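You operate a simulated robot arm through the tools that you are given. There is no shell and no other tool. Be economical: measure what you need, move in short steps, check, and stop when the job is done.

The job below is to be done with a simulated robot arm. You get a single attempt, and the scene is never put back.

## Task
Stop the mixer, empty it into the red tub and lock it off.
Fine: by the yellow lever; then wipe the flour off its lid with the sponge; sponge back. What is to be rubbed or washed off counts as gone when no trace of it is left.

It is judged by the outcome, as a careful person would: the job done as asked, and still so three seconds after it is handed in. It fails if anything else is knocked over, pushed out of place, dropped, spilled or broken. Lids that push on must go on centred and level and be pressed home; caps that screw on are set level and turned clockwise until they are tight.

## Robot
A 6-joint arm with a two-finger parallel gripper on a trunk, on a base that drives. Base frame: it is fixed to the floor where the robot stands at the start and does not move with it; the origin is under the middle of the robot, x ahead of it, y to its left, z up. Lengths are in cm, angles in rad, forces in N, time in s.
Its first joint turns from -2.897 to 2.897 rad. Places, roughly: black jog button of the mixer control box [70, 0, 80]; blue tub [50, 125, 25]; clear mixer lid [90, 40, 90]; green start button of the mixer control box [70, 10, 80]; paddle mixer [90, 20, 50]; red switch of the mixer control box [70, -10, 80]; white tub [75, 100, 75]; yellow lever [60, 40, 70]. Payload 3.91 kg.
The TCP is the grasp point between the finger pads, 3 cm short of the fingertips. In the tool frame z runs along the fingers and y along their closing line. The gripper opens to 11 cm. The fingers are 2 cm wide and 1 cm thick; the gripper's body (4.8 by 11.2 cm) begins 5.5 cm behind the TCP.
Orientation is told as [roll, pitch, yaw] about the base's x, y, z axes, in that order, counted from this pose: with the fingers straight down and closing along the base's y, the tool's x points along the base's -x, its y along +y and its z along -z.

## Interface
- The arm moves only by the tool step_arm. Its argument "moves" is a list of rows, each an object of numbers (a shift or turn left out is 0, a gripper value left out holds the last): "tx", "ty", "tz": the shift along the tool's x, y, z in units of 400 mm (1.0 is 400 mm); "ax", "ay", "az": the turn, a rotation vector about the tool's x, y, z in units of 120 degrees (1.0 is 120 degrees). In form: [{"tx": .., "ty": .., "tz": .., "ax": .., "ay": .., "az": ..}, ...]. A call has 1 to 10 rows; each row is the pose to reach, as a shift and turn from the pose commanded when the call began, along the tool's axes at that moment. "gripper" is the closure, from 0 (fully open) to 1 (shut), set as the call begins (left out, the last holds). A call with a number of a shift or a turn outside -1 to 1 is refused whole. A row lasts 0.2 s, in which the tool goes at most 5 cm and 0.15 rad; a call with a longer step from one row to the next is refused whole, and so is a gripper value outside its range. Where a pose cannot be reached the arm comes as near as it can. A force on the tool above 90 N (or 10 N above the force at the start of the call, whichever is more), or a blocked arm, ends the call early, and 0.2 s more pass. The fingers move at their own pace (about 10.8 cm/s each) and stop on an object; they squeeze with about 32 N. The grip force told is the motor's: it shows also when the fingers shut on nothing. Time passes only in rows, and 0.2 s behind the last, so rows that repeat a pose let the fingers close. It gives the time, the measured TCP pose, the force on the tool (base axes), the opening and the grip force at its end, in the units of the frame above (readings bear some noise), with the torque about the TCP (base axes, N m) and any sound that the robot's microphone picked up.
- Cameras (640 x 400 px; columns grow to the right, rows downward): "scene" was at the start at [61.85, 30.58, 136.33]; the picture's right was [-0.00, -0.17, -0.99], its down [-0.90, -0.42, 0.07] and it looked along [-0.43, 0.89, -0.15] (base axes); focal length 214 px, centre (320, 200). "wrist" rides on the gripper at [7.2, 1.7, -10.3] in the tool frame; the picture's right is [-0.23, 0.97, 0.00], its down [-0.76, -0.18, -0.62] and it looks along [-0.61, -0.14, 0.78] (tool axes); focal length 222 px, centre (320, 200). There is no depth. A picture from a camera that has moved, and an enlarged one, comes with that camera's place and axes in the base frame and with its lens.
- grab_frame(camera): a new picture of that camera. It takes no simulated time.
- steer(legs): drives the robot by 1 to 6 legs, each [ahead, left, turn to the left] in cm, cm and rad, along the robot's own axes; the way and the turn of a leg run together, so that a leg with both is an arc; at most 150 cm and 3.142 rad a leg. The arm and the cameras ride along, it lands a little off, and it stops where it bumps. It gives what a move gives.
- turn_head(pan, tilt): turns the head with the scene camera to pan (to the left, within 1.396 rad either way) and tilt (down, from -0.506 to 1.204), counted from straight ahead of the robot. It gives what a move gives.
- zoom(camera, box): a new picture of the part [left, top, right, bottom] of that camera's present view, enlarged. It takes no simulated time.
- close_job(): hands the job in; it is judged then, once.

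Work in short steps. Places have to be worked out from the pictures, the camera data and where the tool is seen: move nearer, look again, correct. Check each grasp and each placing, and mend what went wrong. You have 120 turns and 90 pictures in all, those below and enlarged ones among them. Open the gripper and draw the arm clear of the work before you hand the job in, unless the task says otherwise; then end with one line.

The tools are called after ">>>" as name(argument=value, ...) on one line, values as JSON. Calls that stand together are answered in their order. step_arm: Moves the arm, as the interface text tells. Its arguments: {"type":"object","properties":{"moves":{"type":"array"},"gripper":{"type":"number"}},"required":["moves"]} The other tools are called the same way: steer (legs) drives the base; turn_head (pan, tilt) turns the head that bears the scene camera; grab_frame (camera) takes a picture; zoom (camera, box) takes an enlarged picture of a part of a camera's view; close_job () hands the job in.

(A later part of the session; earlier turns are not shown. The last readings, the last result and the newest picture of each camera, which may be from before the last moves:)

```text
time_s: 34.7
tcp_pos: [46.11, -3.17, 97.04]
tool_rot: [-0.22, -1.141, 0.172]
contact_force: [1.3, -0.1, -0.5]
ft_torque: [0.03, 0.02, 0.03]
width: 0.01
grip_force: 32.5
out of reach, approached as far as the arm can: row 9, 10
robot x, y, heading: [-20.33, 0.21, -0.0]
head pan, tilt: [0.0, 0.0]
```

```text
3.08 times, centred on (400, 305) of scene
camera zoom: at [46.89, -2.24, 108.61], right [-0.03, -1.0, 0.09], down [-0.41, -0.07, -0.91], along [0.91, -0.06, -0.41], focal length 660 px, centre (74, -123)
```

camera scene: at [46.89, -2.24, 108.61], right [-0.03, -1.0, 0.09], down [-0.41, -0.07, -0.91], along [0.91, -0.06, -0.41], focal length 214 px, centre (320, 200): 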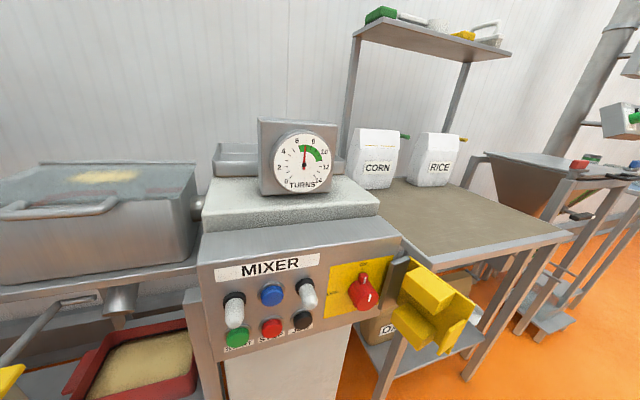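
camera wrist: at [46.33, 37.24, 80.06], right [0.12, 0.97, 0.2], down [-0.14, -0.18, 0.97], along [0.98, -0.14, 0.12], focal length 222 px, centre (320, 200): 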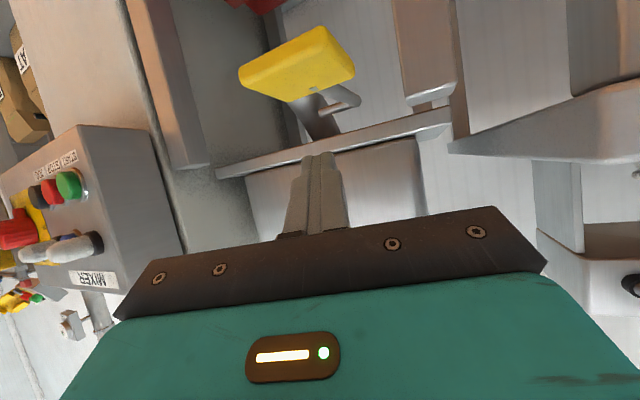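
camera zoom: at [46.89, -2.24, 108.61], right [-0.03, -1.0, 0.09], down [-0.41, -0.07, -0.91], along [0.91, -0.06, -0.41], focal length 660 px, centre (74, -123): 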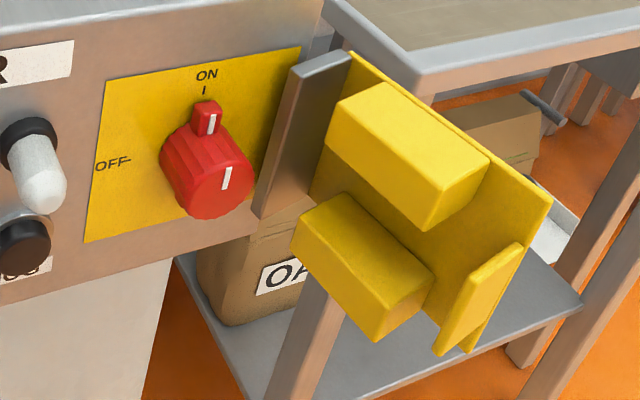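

The guard's ribs flank the knob only when its tab is horizontal (OFF). I'll push the top tab leftward with the closed fingertips, coming in 45° from above to clear the ribs, and I stage short of it first.

>>> step_arm(moves=[{"tx": -0.01, "ty": -0.043, "tz": 0.09, "ax": -0.006, "ay": 0.029, "az": 0.0046}, {"tx": -0.02, "ty": -0.087, "tz": 0.18, "ax": -0.012, "ay": 0.058, "az": 0.0092}, {"tx": -0.031, "ty": -0.13, "tz": 0.272, "ax": -0.018, "ay": 0.087, "az": 0.014}, {"tx": -0.041, "ty": -0.173, "tz": 0.363, "ax": -0.024, "ay": 0.115, "az": 0.018}, {"tx": -0.051, "ty": -0.217, "tz": 0.454, "ax": -0.03, "ay": 0.144, "az": 0.023}, {"tx": -0.0615, "ty": -0.26, "tz": 0.545, "ax": -0.0354, "ay": 0.173, "az": 0.0276}])

>>> turn_head(pan=0.0, tilt=0.4)

>>> grab_frame(camera="scene")

>>> grab_frame(camera="wrist")

```text
time_s: 36.1
tcp_pos: [65.42, -14.59, 87.81]
tool_rot: [0.126, -0.725, -0.056]
contact_force: [-0.8, 0.1, 0.8]
ft_torque: [-0.03, 0.0, -0.03]
width: 0.03
grip_force: 32.0
out of reach, approached as far as the arm can: row 1
robot x, y, heading: [-19.87, -0.46, 0.002]
head pan, tilt: [0.0, 0.0]
```

```text
time_s: 37.0
tcp_pos: [65.45, -14.78, 87.81]
tool_rot: [0.124, -0.725, -0.057]
contact_force: [-0.3, 0.7, -0.1]
ft_torque: [0.01, 0.0, 0.01]
width: 0.04
grip_force: 32.0
robot x, y, heading: [-20.14, 0.24, 0.005]
head pan, tilt: [0.0, 0.4]
```

```text
48 pictures are left
camera scene: at [68.37, -15.47, 95.33], right [0.03, -1.0, -0.09], down [-0.95, 0.01, -0.32], along [0.32, 0.1, -0.94], focal length 214 px, centre (320, 200)
```

scene: 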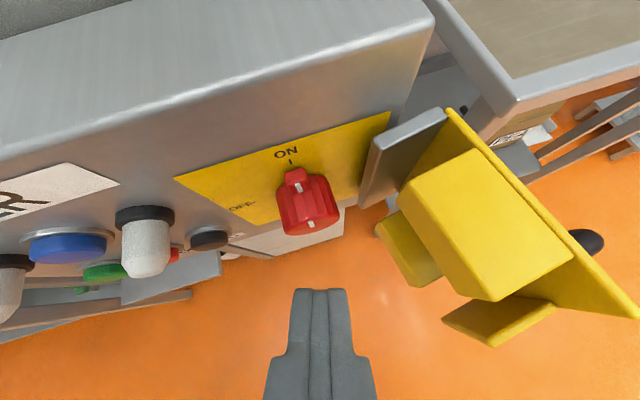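

```text
47 pictures are left
camera wrist: at [53.11, -13.61, 90.8], right [0.15, 0.96, 0.24], down [0.16, -0.26, 0.95], along [0.98, -0.1, -0.19], focal length 222 px, centre (320, 200)
```

wrist: 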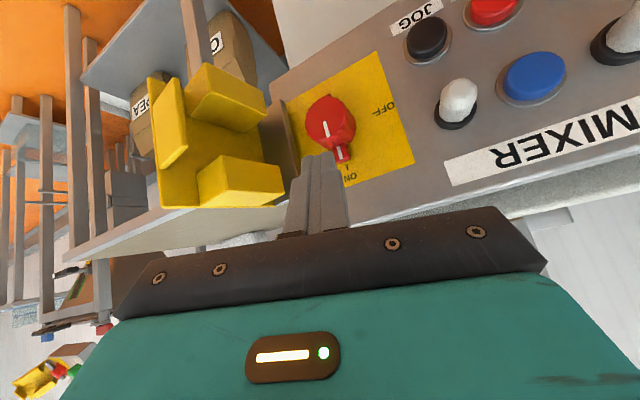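

The tab is at about (73.9, −12.6, 83.0) and the knob axis at z≈79.3. I slide the fingertips in just to the right of the tab.

>>> step_arm(moves=[{"tx": -0.047, "ty": -0.01, "tz": 0.07}, {"tx": -0.08, "ty": -0.018, "tz": 0.12}, {"tx": -0.0936, "ty": -0.02, "tz": 0.141}])

>>> grab_frame(camera="scene")

>>> grab_frame(camera="wrist")

```text
time_s: 37.8
tcp_pos: [72.12, -15.25, 86.02]
tool_rot: [0.124, -0.724, -0.056]
contact_force: [0.5, 0.2, -0.3]
ft_torque: [0.0, -0.01, 0.01]
width: 0.0
grip_force: 31.9
robot x, y, heading: [-19.76, -0.31, 0.005]
head pan, tilt: [0.0, 0.4]
```

```text
46 pictures are left
camera scene: at [75.0, -15.98, 93.55], right [0.03, -1.0, -0.09], down [-0.95, 0.01, -0.32], along [0.32, 0.1, -0.94], focal length 214 px, centre (320, 200)
```

scene: 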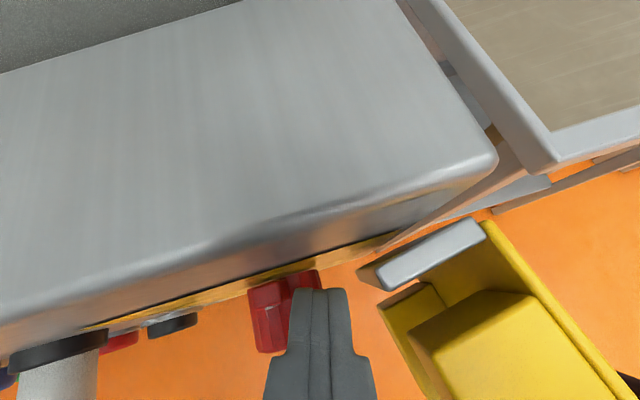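

```text
45 pictures are left
camera wrist: at [59.74, -14.13, 89.03], right [0.14, 0.96, 0.24], down [0.16, -0.26, 0.95], along [0.98, -0.1, -0.19], focal length 222 px, centre (320, 200)
```

wrist: 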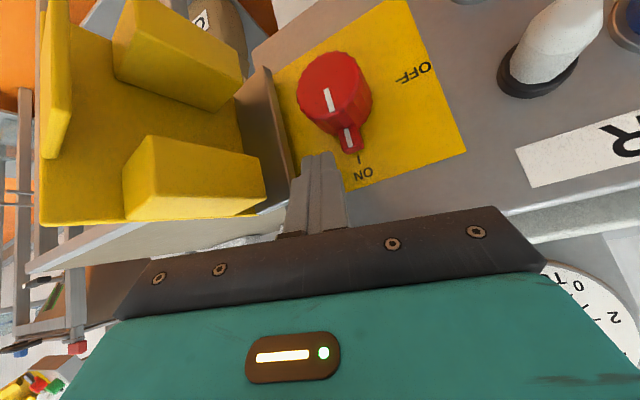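

The tip sits right of the tab and a touch high. I lower it a little and sweep it left and down along the tab's arc to OFF.

>>> step_arm(moves=[{"tx": 0.015, "ty": -0.002, "tz": 0.017}, {"tx": 0.022, "ty": 0.026, "tz": 0.015}, {"tx": 0.029, "ty": 0.053, "tz": 0.013}, {"tx": 0.037, "ty": 0.076, "tz": 0.013}, {"tx": 0.045, "ty": 0.098, "tz": 0.013}, {"tx": 0.059, "ty": 0.115, "tz": 0.02}, {"tx": 0.073, "ty": 0.131, "tz": 0.026}, {"tx": 0.087, "ty": 0.14, "tz": 0.038}, {"tx": 0.101, "ty": 0.148, "tz": 0.05}])

>>> grab_frame(camera="wrist")

```text
time_s: 39.8
tcp_pos: [70.22, -9.07, 82.8]
tool_rot: [0.124, -0.73, -0.059]
contact_force: [1.3, -7.8, 19.4]
ft_torque: [-0.23, -0.45, -0.2]
width: 0.0
grip_force: 32.4
robot x, y, heading: [-20.33, 0.09, 0.002]
head pan, tilt: [0.0, 0.4]
```

```text
44 pictures are left
camera wrist: at [57.86, -7.96, 85.65], right [0.15, 0.96, 0.24], down [0.16, -0.26, 0.95], along [0.98, -0.1, -0.19], focal length 222 px, centre (320, 200)
```

wrist: 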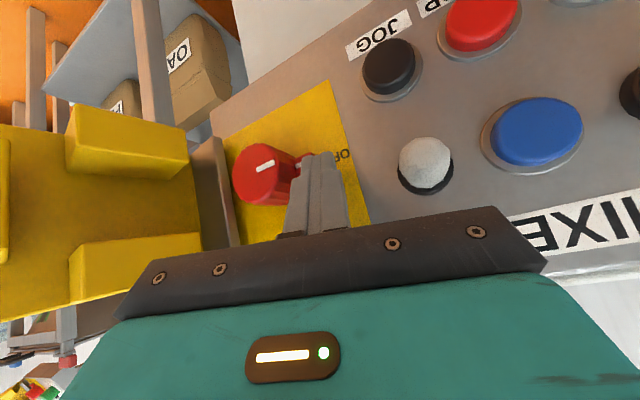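

The pointer is nearly at OFF. I press the tab down a bit more to its stop.

>>> step_arm(moves=[{"tx": 0.01, "tz": 0.01}, {"tx": 0.018, "tz": 0.018}, {"tx": 0.018, "tz": 0.018}])

>>> zoom(camera="wrist", box=[200, 60, 400, 240])

```text
time_s: 40.6
tcp_pos: [69.99, -8.95, 82.52]
tool_rot: [0.121, -0.743, -0.058]
contact_force: [-32.8, 0.9, 29.5]
ft_torque: [-0.05, -0.1, -0.07]
width: 0.0
grip_force: 32.3
robot x, y, heading: [-19.82, 0.32, 0.004]
head pan, tilt: [0.0, 0.4]
stopped in row 3: the force on the tool passed its limit at 91 N (the readings are from after the stop); the commanded pose is now the measured one
```

```text
2.22 times, centred on (300, 150) of wrist
camera zoom: at [57.71, -7.92, 85.35], right [0.14, 0.96, 0.24], down [0.14, -0.26, 0.95], along [0.98, -0.1, -0.18], focal length 494 px, centre (364, 311)
```

zoom: 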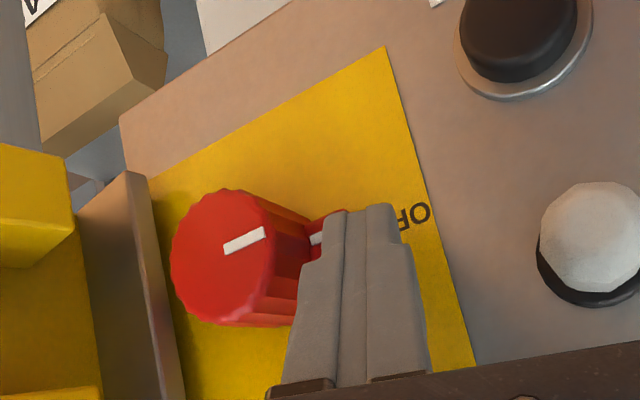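

The switch is at OFF against its stop. I retreat and look at the guard from the right.

>>> step_arm(moves=[{"tz": -0.08, "tx": -0.03}, {"tz": -0.18, "tx": -0.06}, {"tz": -0.26, "tx": -0.1, "ty": -0.05}, {"tz": -0.32, "tx": -0.15, "ty": -0.13}, {"tz": -0.36, "tx": -0.2, "ty": -0.22}, {"tz": -0.38, "tx": -0.23, "ty": -0.32}, {"tz": -0.38, "tx": -0.25, "ty": -0.43}, {"tz": -0.38, "tx": -0.25, "ty": -0.55}])

>>> grab_frame(camera="scene")

>>> grab_frame(camera="wrist")

```text
time_s: 42.4
tcp_pos: [67.94, -32.57, 98.01]
tool_rot: [0.121, -0.738, -0.054]
contact_force: [-0.6, 1.4, 0.0]
ft_torque: [-0.03, 0.01, 0.0]
width: 0.0
grip_force: 31.7
robot x, y, heading: [-20.08, 0.05, 0.001]
head pan, tilt: [0.0, 0.4]
```

```text
42 pictures are left
camera scene: at [70.76, -33.23, 105.53], right [0.03, -1.0, -0.09], down [-0.94, 0.01, -0.33], along [0.33, 0.09, -0.94], focal length 214 px, centre (320, 200)
```

scene: 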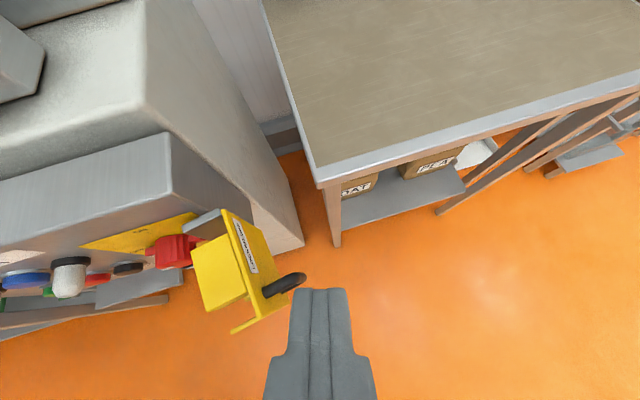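

```text
41 pictures are left
camera wrist: at [55.56, -31.38, 100.82], right [0.14, 0.96, 0.24], down [0.15, -0.26, 0.95], along [0.98, -0.1, -0.18], focal length 222 px, centre (320, 200)
```

wrist: 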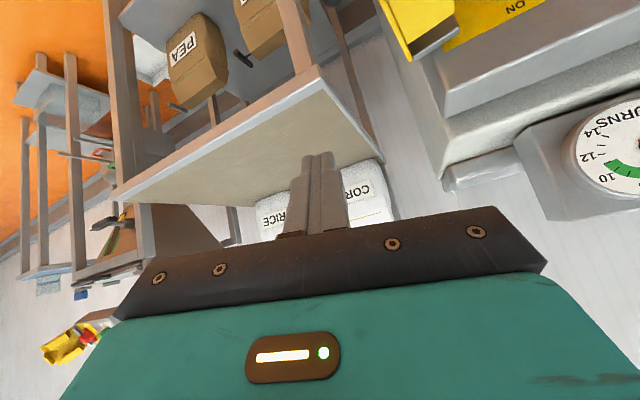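

I zoom on the guard's outer side.

>>> zoom(camera="scene", box=[140, 190, 330, 345])

```text
2.58 times, centred on (235, 268) of scene
camera zoom: at [70.76, -33.23, 105.53], right [0.03, -1.0, -0.09], down [-0.94, 0.01, -0.33], along [0.33, 0.09, -0.94], focal length 554 px, centre (539, 26)
```

zoom: 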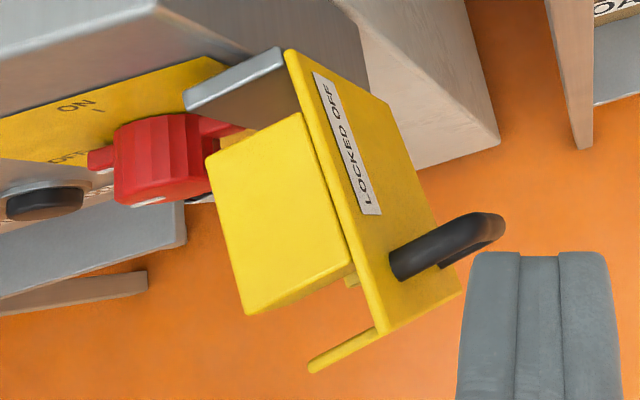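

The guard's outer face reads "LOCKED OFF" and has a bow handle near its free end (~(70.5, −27.8)). I lower the closed fingertips to the right of the handle.

>>> step_arm(moves=[{"tx": 0.056, "ty": -0.007, "tz": 0.078}, {"tx": 0.112, "ty": -0.014, "tz": 0.156}, {"tx": 0.168, "ty": -0.021, "tz": 0.234}, {"tx": 0.223, "ty": -0.028, "tz": 0.312}])

>>> grab_frame(camera="scene")

>>> grab_frame(camera="wrist")

```text
time_s: 43.4
tcp_pos: [69.88, -32.19, 82.75]
tool_rot: [0.121, -0.738, -0.059]
contact_force: [-0.2, -0.3, 0.9]
ft_torque: [-0.03, 0.0, -0.01]
width: 0.01
grip_force: 31.7
robot x, y, heading: [-20.31, -0.06, -0.002]
head pan, tilt: [0.0, 0.4]
```

```text
39 pictures are left
camera scene: at [72.63, -33.02, 90.37], right [0.02, -1.0, -0.09], down [-0.94, 0.01, -0.33], along [0.33, 0.09, -0.94], focal length 214 px, centre (320, 200)
```

scene: 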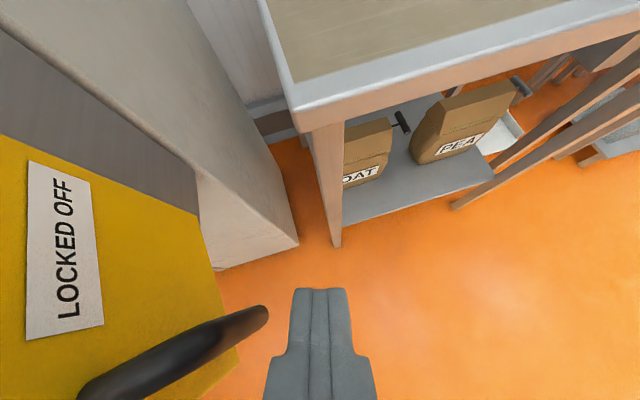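

```text
38 pictures are left
camera wrist: at [57.43, -31.14, 85.64], right [0.14, 0.96, 0.24], down [0.15, -0.26, 0.95], along [0.98, -0.1, -0.18], focal length 222 px, centre (320, 200)
```

wrist: 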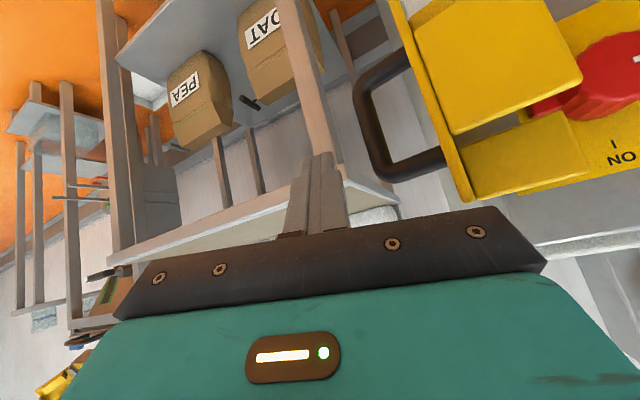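

The D-handle's bar is at about (71.5, −28, 78). I drop the tip beside it and sweep the guard closed along its arc, roughly halfway first.

>>> step_arm(moves=[{"tx": 0.035, "ty": 0.004, "tz": 0.054}, {"tx": 0.0375, "ty": 0.054, "tz": 0.059}, {"tx": 0.06, "ty": 0.077, "tz": 0.041}, {"tx": 0.084, "ty": 0.1, "tz": 0.0225}, {"tx": 0.103, "ty": 0.135, "tz": 0.01}, {"tx": 0.121, "ty": 0.171, "tz": -0.0015}, {"tx": 0.13, "ty": 0.211, "tz": -0.004}, {"tx": 0.1375, "ty": 0.2515, "tz": -0.006}])

>>> grab_frame(camera="wrist")

>>> grab_frame(camera="scene")

```text
time_s: 45.2
tcp_pos: [65.42, -22.01, 80.15]
tool_rot: [0.122, -0.736, -0.058]
contact_force: [-0.7, -0.2, -1.1]
ft_torque: [0.0, 0.01, 0.01]
width: 0.0
grip_force: 32.5
robot x, y, heading: [-20.01, 0.08, 0.003]
head pan, tilt: [0.0, 0.4]
```

```text
37 pictures are left
camera wrist: at [52.97, -20.99, 82.98], right [0.14, 0.96, 0.24], down [0.15, -0.26, 0.95], along [0.98, -0.1, -0.18], focal length 222 px, centre (320, 200)
```

wrist: 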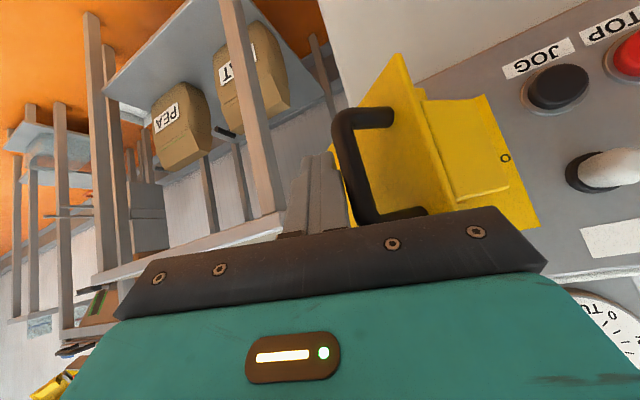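

```text
36 pictures are left
camera scene: at [68.17, -22.87, 87.68], right [0.02, -1.0, -0.09], down [-0.94, 0.01, -0.33], along [0.33, 0.09, -0.94], focal length 214 px, centre (320, 200)
```

scene: 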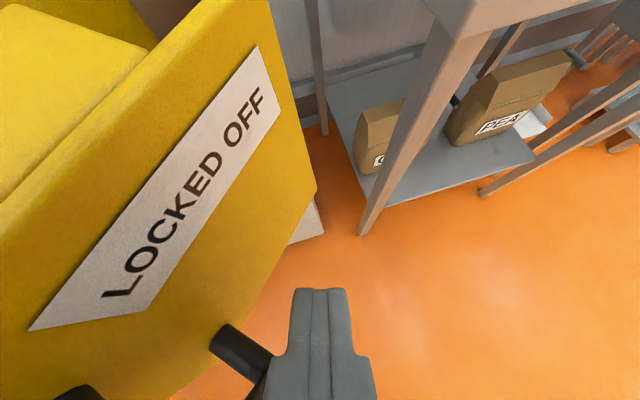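

The guard follows nicely. I keep sweeping to nearly closed.

>>> step_arm(moves=[{"tx": -0.001, "ty": 0.04, "tz": 0.006}, {"tx": -0.002, "ty": 0.081, "tz": 0.012}, {"tx": -0.008, "ty": 0.104, "tz": 0.021}, {"tx": -0.014, "ty": 0.126, "tz": 0.03}])

>>> grab_frame(camera="wrist")

```text
time_s: 46.2
tcp_pos: [66.51, -17.02, 80.08]
tool_rot: [0.122, -0.736, -0.059]
contact_force: [0.1, -0.9, 0.8]
ft_torque: [-0.02, 0.05, 0.01]
width: 0.01
grip_force: 32.6
robot x, y, heading: [-20.09, 0.09, 0.005]
head pan, tilt: [0.0, 0.4]
```

```text
35 pictures are left
camera wrist: at [54.17, -15.81, 82.94], right [0.14, 0.96, 0.24], down [0.15, -0.26, 0.95], along [0.98, -0.1, -0.18], focal length 222 px, centre (320, 200)
```

wrist: 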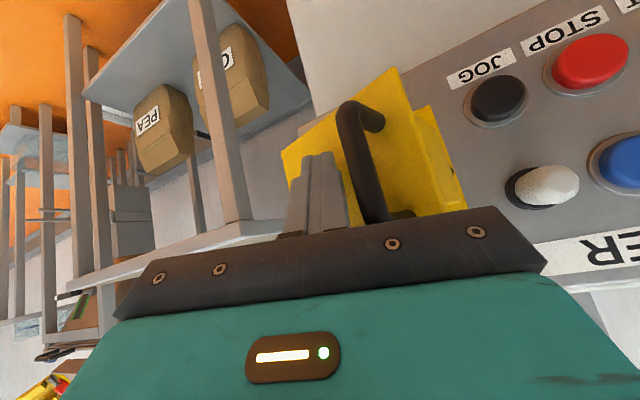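

The guard is within about 25° of closed. I push its face forward next to the handle until it seats.

>>> step_arm(moves=[{"tx": -0.026, "ty": 0.006, "tz": 0.0245}, {"tx": -0.052, "ty": 0.012, "tz": 0.049}, {"tx": -0.078, "ty": 0.018, "tz": 0.0735}, {"tx": -0.104, "ty": 0.0235, "tz": 0.098}, {"tx": -0.12, "ty": 0.03, "tz": 0.1135}])

>>> grab_frame(camera="wrist")

>>> grab_frame(camera="scene")

```text
time_s: 46.8
tcp_pos: [68.15, -16.66, 80.06]
tool_rot: [0.124, -0.729, -0.056]
contact_force: [-36.2, 0.9, 16.5]
ft_torque: [0.23, 0.12, 0.45]
width: 0.0
grip_force: 31.6
robot x, y, heading: [-20.37, 0.0, 0.0]
head pan, tilt: [0.0, 0.4]
stopped in row 2: the force on the tool passed its limit at 112 N (the readings are from after the stop); the commanded pose is now the measured one
```

```text
34 pictures are left
camera wrist: at [55.8, -15.61, 83.01], right [0.14, 0.96, 0.24], down [0.15, -0.26, 0.95], along [0.98, -0.1, -0.19], focal length 222 px, centre (320, 200)
```

wrist: 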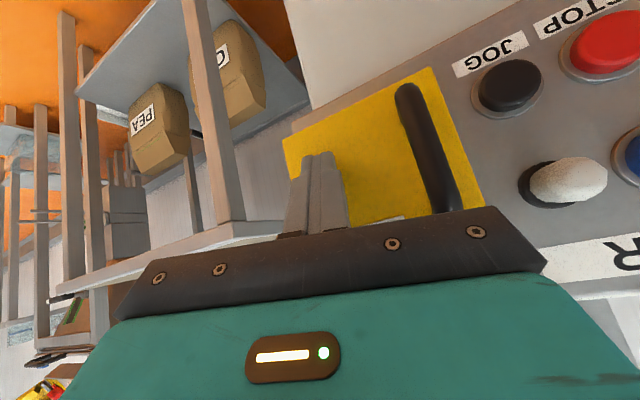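

```text
33 pictures are left
camera scene: at [71.03, -17.48, 87.61], right [0.02, -1.0, -0.09], down [-0.95, 0.01, -0.33], along [0.33, 0.09, -0.94], focal length 214 px, centre (320, 200)
```

scene: 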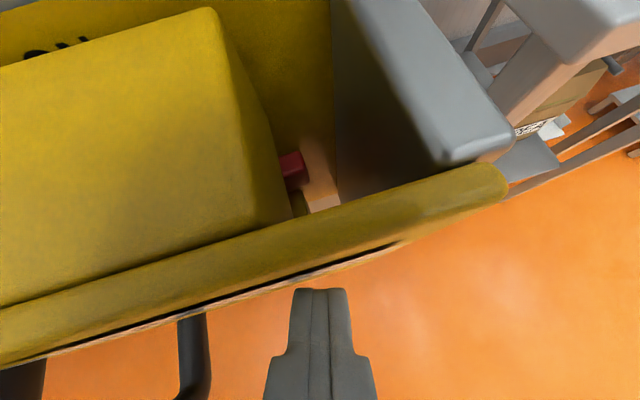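

The guard looks parallel to the panel now. I draw back to inspect it from the front.

>>> step_arm(moves=[{"tx": 0.05, "tz": -0.06}, {"tx": 0.06, "tz": -0.16}, {"tx": 0.04, "tz": -0.26}, {"tx": 0.0, "tz": -0.36}, {"tx": -0.05, "tz": -0.44, "ty": 0.0}])

>>> turn_head(pan=0.0, tilt=0.2)

>>> grab_frame(camera="scene")

```text
time_s: 48.0
tcp_pos: [58.12, -18.27, 94.18]
tool_rot: [0.127, -0.727, -0.059]
contact_force: [0.0, -0.3, -0.5]
ft_torque: [0.01, -0.05, -0.02]
width: 0.0
grip_force: 32.1
robot x, y, heading: [-20.49, -0.03, 0.002]
head pan, tilt: [0.0, 0.4]
```

```text
time_s: 48.7
tcp_pos: [58.09, -18.31, 94.08]
tool_rot: [0.125, -0.728, -0.059]
contact_force: [0.4, 0.7, 0.1]
ft_torque: [-0.01, 0.0, 0.01]
width: 0.0
grip_force: 32.3
robot x, y, heading: [-19.98, -0.1, -0.002]
head pan, tilt: [0.0, 0.201]
```

```text
32 pictures are left
camera scene: at [62.45, -19.11, 102.93], right [0.03, -1.0, -0.09], down [-0.86, 0.02, -0.5], along [0.5, 0.09, -0.86], focal length 214 px, centre (320, 200)
```

scene: 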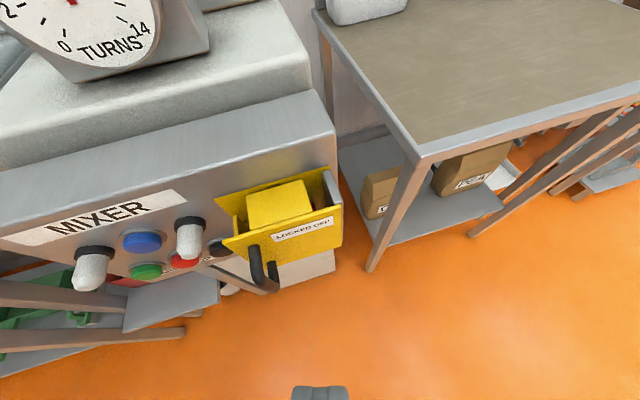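

>>> zoom(camera="scene", box=[195, 150, 365, 300])

```text
2.67 times, centred on (280, 225) of scene
camera zoom: at [62.45, -19.11, 102.93], right [0.03, -1.0, -0.09], down [-0.86, 0.02, -0.5], along [0.5, 0.09, -0.86], focal length 572 px, centre (427, 133)
```

zoom: 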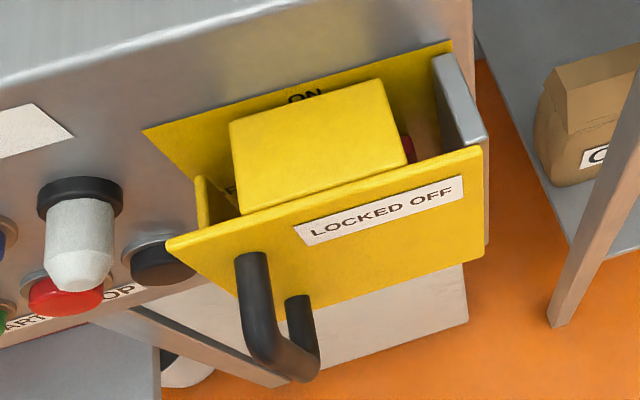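

The guard is closed parallel over the OFF switch, with "LOCKED OFF" showing. Next is the sponge: I raise the arm and point the tool straight down before driving left.

>>> step_arm(moves=[{"tx": -0.023, "ty": 0.006, "tz": -0.057, "ax": 0.0076, "ay": 0.058}, {"tx": -0.046, "ty": 0.012, "tz": -0.114, "ax": 0.0152, "ay": 0.115}, {"tx": -0.069, "ty": 0.018, "tz": -0.171, "ax": 0.0228, "ay": 0.173}, {"tx": -0.092, "ty": 0.023, "tz": -0.228, "ax": 0.0303, "ay": 0.231}, {"tx": -0.115, "ty": 0.029, "tz": -0.285, "ax": 0.038, "ay": 0.288}, {"tx": -0.138, "ty": 0.035, "tz": -0.343, "ax": 0.0455, "ay": 0.346, "az": -0.002}], gripper=0)

>>> steer(legs=[[0, 50, 0], [20, 0, 0]])

>>> turn_head(pan=0.0, tilt=-0.2)

>>> grab_frame(camera="scene")

```text
time_s: 50.1
tcp_pos: [53.2, -18.27, 108.1]
tool_rot: [0.003, 0.0, -0.005]
contact_force: [0.4, -0.4, 0.3]
ft_torque: [-0.01, -0.03, -0.03]
width: 11.01
grip_force: 0.1
robot x, y, heading: [-20.19, -0.05, -0.004]
head pan, tilt: [0.0, 0.201]
```

```text
time_s: 54.3
tcp_pos: [73.36, 32.5, 108.12]
tool_rot: [0.004, -0.005, -0.003]
contact_force: [-0.8, 0.5, 0.0]
ft_torque: [-0.01, 0.01, 0.01]
width: 11.0
grip_force: 0.1
robot x, y, heading: [0.29, 50.14, 0.001]
head pan, tilt: [0.0, 0.201]
```

```text
time_s: 55.1
tcp_pos: [73.33, 32.43, 108.16]
tool_rot: [0.003, -0.005, -0.003]
contact_force: [0.3, -0.3, 0.0]
ft_torque: [-0.02, 0.01, 0.01]
width: 11.01
grip_force: 0.0
robot x, y, heading: [-0.3, 50.45, -0.001]
head pan, tilt: [0.0, -0.201]
```

```text
30 pictures are left
camera scene: at [86.03, 32.28, 112.77], right [0.0, -1.0, 0.0], down [-0.98, 0.0, -0.2], along [0.2, 0.0, -0.98], focal length 214 px, centre (320, 200)
```

scene: 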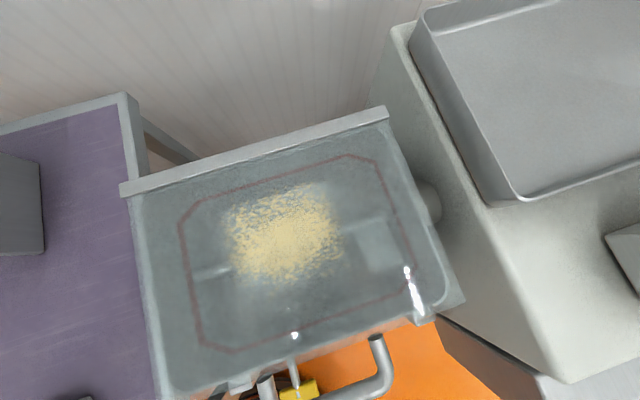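

Clear view of the flour: centre about (87, 35.7, 92.4), roughly 12 by 10 cm. I move left to look at the block on the purple counter.

>>> step_arm(moves=[{"tx": 0.05, "ty": 0.09}, {"tx": 0.1, "ty": 0.18}, {"tx": 0.16, "ty": 0.27}, {"tx": 0.22, "ty": 0.36}, {"tx": 0.28, "ty": 0.45}, {"tx": 0.34, "ty": 0.55}, {"tx": 0.4, "ty": 0.65}, {"tx": 0.45, "ty": 0.74}])

>>> grab_frame(camera="scene")

>>> grab_frame(camera="wrist")

```text
time_s: 56.9
tcp_pos: [55.48, 62.09, 108.09]
tool_rot: [0.004, -0.003, -0.003]
contact_force: [0.5, -0.2, -0.7]
ft_torque: [-0.01, 0.03, 0.0]
width: 11.02
grip_force: 0.1
robot x, y, heading: [-0.1, 50.59, -0.0]
head pan, tilt: [0.0, -0.201]
```

```text
29 pictures are left
camera scene: at [68.09, 61.96, 112.79], right [0.0, -1.0, 0.0], down [-0.98, 0.0, -0.2], along [0.2, 0.0, -0.98], focal length 214 px, centre (320, 200)
```

scene: 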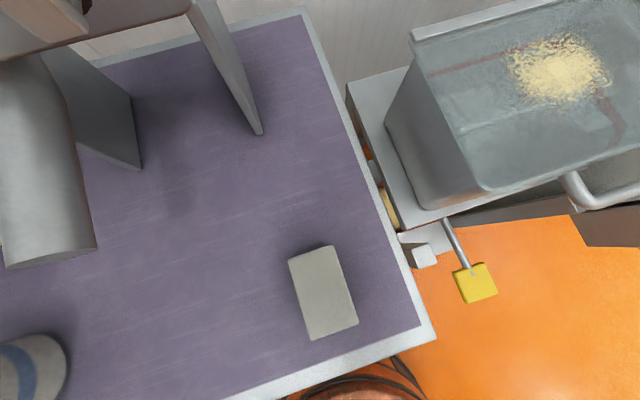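

```text
28 pictures are left
camera wrist: at [48.12, 63.83, 118.42], right [0.23, 0.97, 0.0], down [0.76, -0.18, 0.63], along [0.61, -0.14, -0.78], focal length 222 px, centre (320, 200)
```

wrist: 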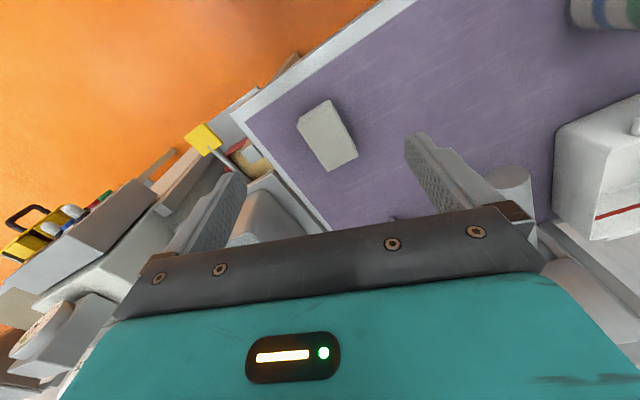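

I zoom on the block to confirm it is the sponge and gauge its height.

>>> zoom(camera="scene", box=[260, 225, 390, 355])

>>> zoom(camera="wrist", box=[270, 80, 390, 190])

```text
3.08 times, centred on (325, 290) of scene
camera zoom: at [68.09, 61.96, 112.79], right [0.0, -1.0, 0.0], down [-0.98, 0.0, -0.2], along [0.2, 0.0, -0.98], focal length 660 px, centre (305, -77)
```

zoom: 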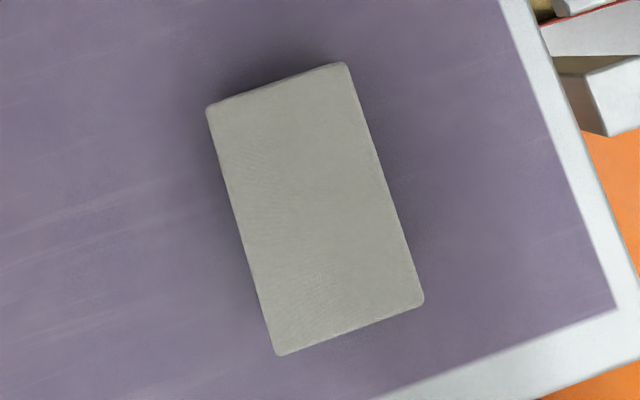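

```text
3.64 times, centred on (330, 135) of wrist
camera zoom: at [48.12, 63.83, 118.42], right [0.23, 0.97, 0.0], down [0.76, -0.18, 0.63], along [0.61, -0.14, -0.78], focal length 808 px, centre (284, 436)
```

zoom: 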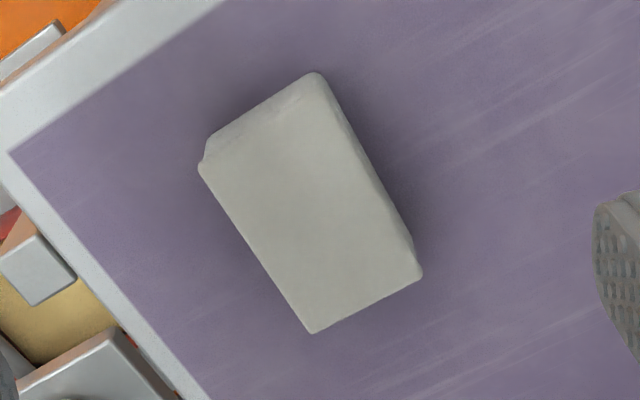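

It is the sponge: top at z≈85.8, counter at z≈82, centre (62.7, 61.7), 5.7 by 9.2 cm, long axis at +18°. I come down above it with the gripper turned to match.

>>> step_arm(moves=[{"tx": -0.045, "ty": -0.002, "tz": 0.1, "az": -0.038}, {"tx": -0.09, "ty": -0.005, "tz": 0.2, "az": -0.076}, {"tx": -0.135, "ty": -0.008, "tz": 0.3, "az": -0.115}, {"tx": -0.18, "ty": -0.01, "tz": 0.4, "az": -0.153}])

>>> grab_frame(camera="wrist")

```text
time_s: 57.9
tcp_pos: [62.69, 61.75, 92.21]
tool_rot: [0.002, -0.008, 0.318]
contact_force: [-0.3, -0.5, 0.7]
ft_torque: [0.02, -0.01, -0.02]
width: 11.0
grip_force: 0.1
robot x, y, heading: [-0.09, 50.51, 0.009]
head pan, tilt: [0.0, -0.201]
```

```text
25 pictures are left
camera wrist: at [55.24, 61.04, 102.48], right [-0.09, 1.0, 0.0], down [0.77, 0.07, 0.63], along [0.63, 0.06, -0.78], focal length 222 px, centre (320, 200)
```

wrist: 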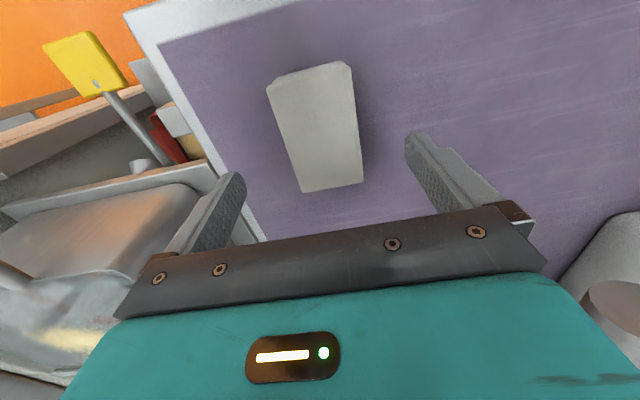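

The sponge lies squarely between the fingers. I descend and close.

>>> step_arm(moves=[{"tz": 0.07}, {"tz": 0.125}, {"tz": 0.14}])

>>> step_arm(moves=[{}, {}, {}, {}], gripper=1)

>>> grab_frame(camera="wrist")

```text
time_s: 58.7
tcp_pos: [62.86, 61.96, 86.58]
tool_rot: [0.001, -0.007, 0.316]
contact_force: [-0.2, -0.3, 0.4]
ft_torque: [-0.01, -0.02, -0.04]
width: 11.0
grip_force: 0.1
robot x, y, heading: [-0.27, 50.59, 0.0]
head pan, tilt: [0.0, -0.201]
```

```text
time_s: 59.7
tcp_pos: [62.8, 61.84, 86.68]
tool_rot: [0.002, -0.005, 0.317]
contact_force: [-0.2, -0.6, 0.4]
ft_torque: [-0.01, -0.03, -0.02]
width: 5.9
grip_force: 32.3
robot x, y, heading: [-0.13, 50.54, -0.001]
head pan, tilt: [0.0, -0.201]
```

```text
24 pictures are left
camera wrist: at [55.29, 61.1, 96.89], right [-0.09, 1.0, 0.0], down [0.78, 0.07, 0.63], along [0.62, 0.06, -0.78], focal length 222 px, centre (320, 200)
```

wrist: 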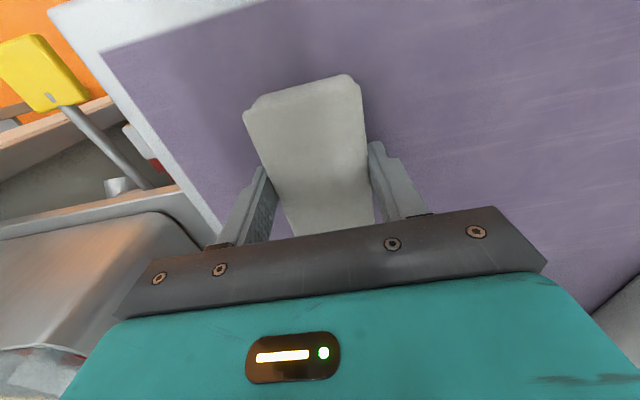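

The sponge is gripped (5.9 cm). I lift it and carry it over the lid, pausing well above the flour.

>>> step_arm(moves=[{"tz": -0.1}, {"tz": -0.2}, {"tz": -0.3}, {"tz": -0.4}, {"tz": -0.45}])

>>> step_arm(moves=[{"tx": -0.045, "ty": -0.1}, {"tx": -0.09, "ty": -0.2}, {"tx": -0.135, "ty": -0.3}, {"tx": -0.18, "ty": -0.4}, {"tx": -0.23, "ty": -0.5}, {"tx": -0.28, "ty": -0.6}, {"tx": -0.33, "ty": -0.71}, {"tx": -0.373, "ty": -0.812}])

>>> grab_frame(camera="wrist")

>>> grab_frame(camera="scene")

```text
time_s: 60.9
tcp_pos: [62.64, 61.74, 104.61]
tool_rot: [0.001, -0.005, 0.317]
contact_force: [0.1, 0.1, -0.1]
ft_torque: [-0.02, -0.02, 0.01]
width: 5.89
grip_force: 32.1
robot x, y, heading: [0.1, 50.51, 0.003]
head pan, tilt: [0.0, -0.201]
```

```text
time_s: 62.7
tcp_pos: [86.93, 35.48, 104.72]
tool_rot: [0.003, -0.006, 0.318]
contact_force: [0.1, 0.2, 0.5]
ft_torque: [-0.02, -0.07, 0.02]
width: 5.9
grip_force: 32.3
robot x, y, heading: [-0.26, 50.66, 0.005]
head pan, tilt: [0.0, -0.201]
```

```text
23 pictures are left
camera wrist: at [79.45, 34.79, 114.97], right [-0.09, 1.0, 0.0], down [0.78, 0.07, 0.63], along [0.63, 0.06, -0.78], focal length 222 px, centre (320, 200)
```

wrist: 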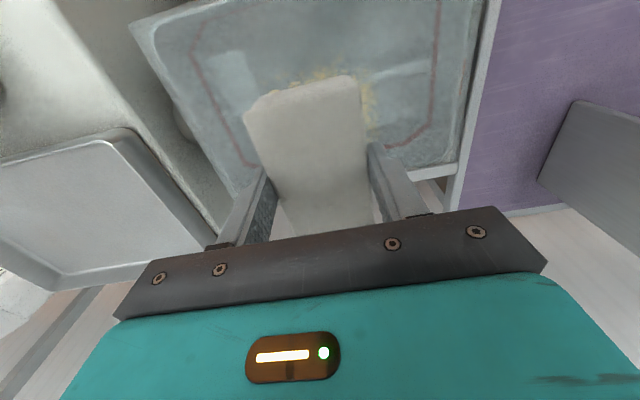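

```text
22 pictures are left
camera scene: at [98.96, 39.32, 109.38], right [0.31, -0.95, 0.0], down [-0.93, -0.31, -0.21], along [0.2, 0.07, -0.98], focal length 214 px, centre (320, 200)
```

scene: 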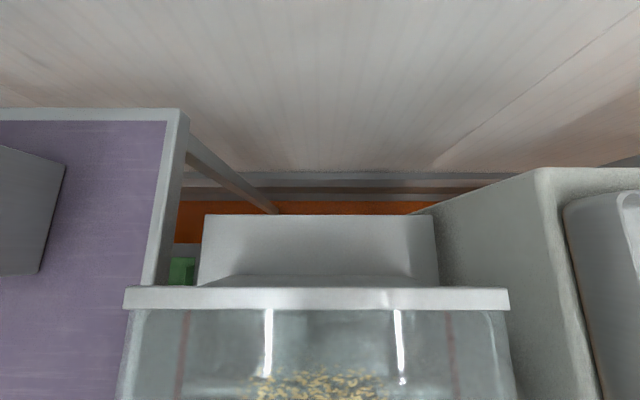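

I tilt the head back to watch the sponge, and lower it to just above the lid at the left rear of the flour.

>>> turn_head(pan=0.0, tilt=0.6)

>>> step_arm(moves=[{"tx": -0.03, "ty": 0.1, "tz": 0.06}, {"tx": -0.06, "ty": 0.2, "tz": 0.12}, {"tx": -0.06, "ty": 0.2, "tz": 0.16}, {"tx": -0.06, "ty": 0.2, "tz": 0.175}])

>>> grab_frame(camera="scene")

```text
time_s: 63.9
tcp_pos: [86.92, 35.45, 104.75]
tool_rot: [0.001, -0.005, 0.316]
contact_force: [-0.1, -0.8, 0.0]
ft_torque: [-0.02, -0.01, 0.0]
width: 5.92
grip_force: 32.2
robot x, y, heading: [0.27, 50.31, 0.003]
head pan, tilt: [0.0, 0.6]
```

```text
time_s: 64.9
tcp_pos: [86.82, 43.82, 97.73]
tool_rot: [0.003, -0.005, 0.316]
contact_force: [-0.2, 0.5, -0.4]
ft_torque: [-0.02, 0.01, -0.02]
width: 5.91
grip_force: 32.1
robot x, y, heading: [-0.15, 51.08, 0.005]
head pan, tilt: [0.0, 0.6]
```

```text
21 pictures are left
camera scene: at [91.93, 45.45, 101.74], right [0.31, -0.95, 0.0], down [-0.79, -0.26, 0.56], along [-0.53, -0.17, -0.83], focal length 214 px, centre (320, 200)
```

scene: 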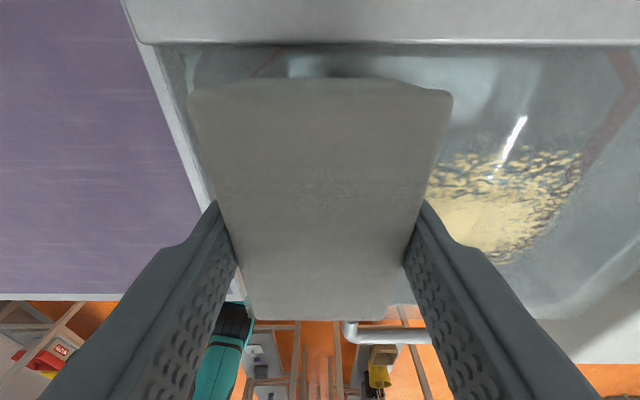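

The sponge hovers about 1 cm above the lid. I lower in small steps to light contact.

>>> step_arm(moves=[{"tz": 0.01}, {"tz": 0.02}])

```text
time_s: 65.5
tcp_pos: [86.77, 43.83, 97.0]
tool_rot: [0.0, -0.009, 0.317]
contact_force: [5.3, 0.2, 23.5]
ft_torque: [-0.08, 0.23, 0.04]
width: 5.9
grip_force: 32.1
robot x, y, heading: [-0.18, 50.59, -0.003]
head pan, tilt: [0.0, 0.6]
```

Contact at z≈97 with 23 N. I ease off a hair and wipe across to the right.

>>> step_arm(moves=[{"tz": -0.002}, {"tz": -0.002, "ty": -0.05}, {"tz": -0.002, "ty": -0.1}, {"tz": -0.002, "ty": -0.15}, {"tz": -0.002, "ty": -0.2}, {"tz": -0.002, "ty": -0.25}, {"tz": -0.002, "ty": -0.3}, {"tz": -0.002, "ty": -0.35}, {"tz": -0.002, "ty": -0.4}])

>>> grab_frame(camera="scene")

```text
time_s: 67.5
tcp_pos: [91.65, 28.54, 97.08]
tool_rot: [-0.002, -0.008, 0.318]
contact_force: [-2.5, 8.7, 31.7]
ft_torque: [0.31, 0.06, 0.0]
width: 5.88
grip_force: 32.4
robot x, y, heading: [-0.28, 50.72, 0.002]
head pan, tilt: [0.0, 0.6]
```

```text
20 pictures are left
camera scene: at [96.82, 30.25, 101.15], right [0.31, -0.95, 0.0], down [-0.79, -0.26, 0.56], along [-0.53, -0.17, -0.83], focal length 214 px, centre (320, 200)
```

scene: 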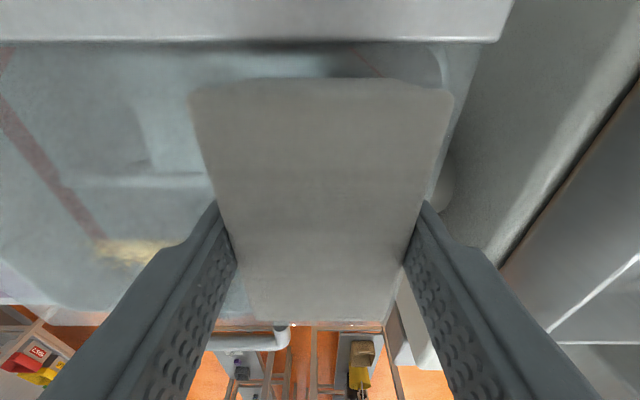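

Flour vanishes where the sponge passes. I shift 5 cm toward the front and wipe back to the left.

>>> step_arm(moves=[{"tx": 0.04}, {"tx": 0.09}, {"tx": 0.125}, {"tx": 0.125, "ty": 0.05}, {"tx": 0.125, "ty": 0.1}, {"tx": 0.125, "ty": 0.15}, {"tx": 0.125, "ty": 0.2}, {"tx": 0.125, "ty": 0.25}, {"tx": 0.125, "ty": 0.31}, {"tx": 0.125, "ty": 0.37}])

>>> grab_frame(camera="scene")

```text
time_s: 69.7
tcp_pos: [82.32, 41.29, 96.95]
tool_rot: [0.002, -0.007, 0.319]
contact_force: [1.4, -7.3, 28.4]
ft_torque: [-0.33, -0.02, 0.03]
width: 5.9
grip_force: 32.1
robot x, y, heading: [-0.03, 50.83, -0.002]
head pan, tilt: [0.0, 0.6]
```

```text
19 pictures are left
camera scene: at [87.5, 42.88, 101.04], right [0.31, -0.95, 0.0], down [-0.79, -0.26, 0.56], along [-0.53, -0.17, -0.83], focal length 214 px, centre (320, 200)
```

scene: 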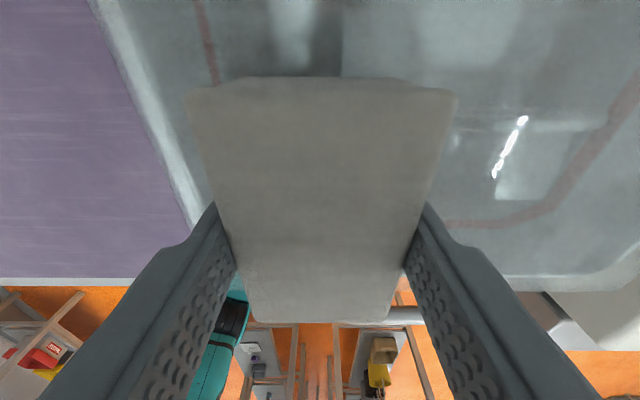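

The lid looks clean behind the sponge. I lift straight up, draw back toward the front, and inspect from above.

>>> step_arm(moves=[{"tz": -0.05}, {"tz": -0.15}, {"tz": -0.25}, {"tz": -0.28, "tx": 0.1}, {"tz": -0.28, "tx": 0.2}, {"tz": -0.28, "tx": 0.28, "ty": -0.05}])

>>> turn_head(pan=0.0, tilt=-0.2)

>>> grab_frame(camera="scene")

```text
time_s: 71.1
tcp_pos: [72.34, 35.85, 107.92]
tool_rot: [0.002, -0.005, 0.318]
contact_force: [-0.3, 0.0, -0.6]
ft_torque: [0.0, 0.02, 0.03]
width: 5.9
grip_force: 31.9
robot x, y, heading: [0.21, 50.51, 0.002]
head pan, tilt: [0.0, 0.6]
```

```text
time_s: 72.2
tcp_pos: [72.46, 35.67, 107.89]
tool_rot: [0.001, -0.005, 0.319]
contact_force: [-0.7, -0.2, -0.5]
ft_torque: [-0.01, -0.01, -0.01]
width: 5.91
grip_force: 32.0
robot x, y, heading: [-0.0, 50.72, 0.002]
head pan, tilt: [0.0, -0.201]
```

```text
18 pictures are left
camera scene: at [84.42, 39.59, 112.59], right [0.31, -0.95, 0.0], down [-0.93, -0.3, -0.2], along [0.19, 0.07, -0.98], focal length 214 px, centre (320, 200)
```

scene: 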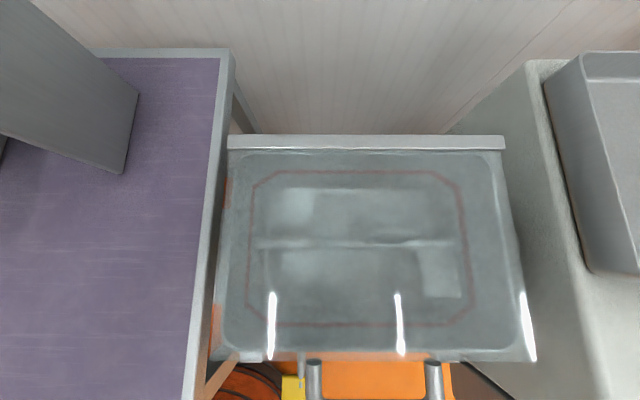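

>>> zoom(camera="scene", box=[220, 130, 530, 360])

```text
1.74 times, centred on (375, 245) of scene
camera zoom: at [84.42, 39.59, 112.59], right [0.31, -0.95, 0.0], down [-0.93, -0.3, -0.2], along [0.19, 0.07, -0.98], focal length 373 px, centre (224, 122)
```

zoom: 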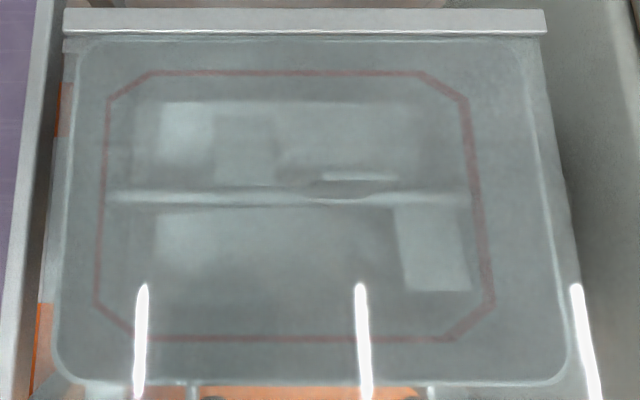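

The lid is spotless. I carry the sponge back above its old place (TCP 62.8, 61.9).

>>> step_arm(moves=[{"tx": 0.004, "ty": 0.1}, {"tx": 0.008, "ty": 0.2}, {"tx": 0.012, "ty": 0.31}, {"tx": 0.016, "ty": 0.42}, {"tx": 0.02, "ty": 0.53}, {"tx": 0.022, "ty": 0.63}, {"tx": 0.024, "ty": 0.696}])

>>> step_arm(moves=[{"tz": 0.1}, {"tz": 0.2}, {"tz": 0.3}, {"tz": 0.4}, {"tz": 0.46}, {"tz": 0.49}])

```text
time_s: 73.8
tcp_pos: [62.92, 61.91, 108.01]
tool_rot: [0.002, -0.007, 0.315]
contact_force: [0.3, 0.2, -0.8]
ft_torque: [-0.02, 0.01, 0.0]
width: 5.91
grip_force: 32.0
robot x, y, heading: [0.14, 50.77, -0.004]
head pan, tilt: [0.0, -0.201]
```

```text
time_s: 75.2
tcp_pos: [62.81, 61.95, 88.46]
tool_rot: [0.001, -0.007, 0.318]
contact_force: [-0.3, 0.2, 0.4]
ft_torque: [0.0, -0.02, 0.01]
width: 5.9
grip_force: 32.0
robot x, y, heading: [-0.13, 50.49, 0.001]
head pan, tilt: [0.0, -0.201]
```

It is aligned; I lower the last 1.7 cm gently.

>>> step_arm(moves=[{"tz": 0.02}, {"tz": 0.035}, {"tz": 0.043}])

```text
time_s: 76.0
tcp_pos: [62.87, 62.02, 86.75]
tool_rot: [0.003, -0.003, 0.317]
contact_force: [0.7, -0.5, -0.4]
ft_torque: [0.01, 0.01, 0.0]
width: 5.91
grip_force: 32.4
robot x, y, heading: [0.0, 50.67, 0.003]
head pan, tilt: [0.0, -0.201]
```

I lower another millimetre or two so it touches.

>>> step_arm(moves=[{"tz": 0.003}, {"tz": 0.003}])

```text
time_s: 76.6
tcp_pos: [62.92, 61.9, 86.69]
tool_rot: [0.003, -0.005, 0.318]
contact_force: [-0.2, 0.2, -0.6]
ft_torque: [-0.01, 0.01, 0.0]
width: 5.89
grip_force: 31.9
robot x, y, heading: [-0.29, 50.59, 0.003]
head pan, tilt: [0.0, -0.201]
```

It is at its original height within a millimetre. I open the fingers and lift clear.

>>> step_arm(moves=[{}, {}, {}, {"tz": -0.05}, {"tz": -0.15}, {"tz": -0.25}, {"tz": -0.35}, {"tz": -0.45}, {"tz": -0.5, "tx": 0.08}], gripper=0)

>>> grab_frame(camera="scene")

>>> grab_frame(camera="wrist")

```text
time_s: 78.6
tcp_pos: [59.81, 60.96, 106.64]
tool_rot: [0.001, -0.004, 0.32]
contact_force: [0.4, 0.6, 0.0]
ft_torque: [0.01, 0.05, -0.03]
width: 11.0
grip_force: 0.1
robot x, y, heading: [0.03, 50.89, -0.001]
head pan, tilt: [0.0, -0.201]
```

```text
16 pictures are left
camera scene: at [71.84, 64.74, 111.24], right [0.31, -0.95, 0.0], down [-0.93, -0.3, -0.2], along [0.19, 0.07, -0.98], focal length 214 px, centre (320, 200)
```

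scene: 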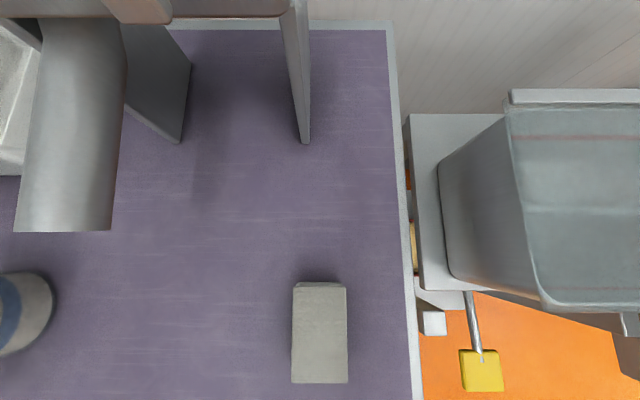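

```text
15 pictures are left
camera wrist: at [52.33, 60.21, 116.86], right [-0.09, 1.0, 0.0], down [0.78, 0.07, 0.63], along [0.62, 0.06, -0.78], focal length 222 px, centre (320, 200)
```

wrist: 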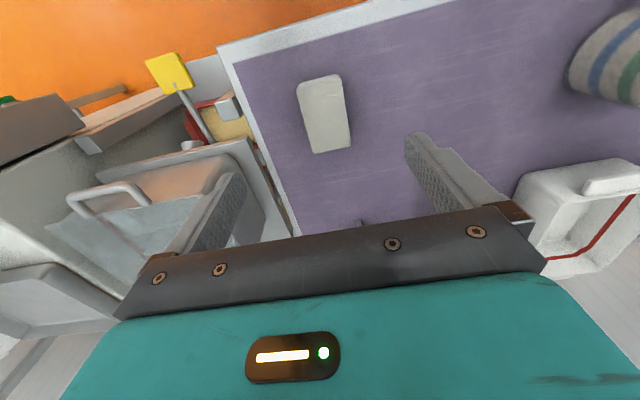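

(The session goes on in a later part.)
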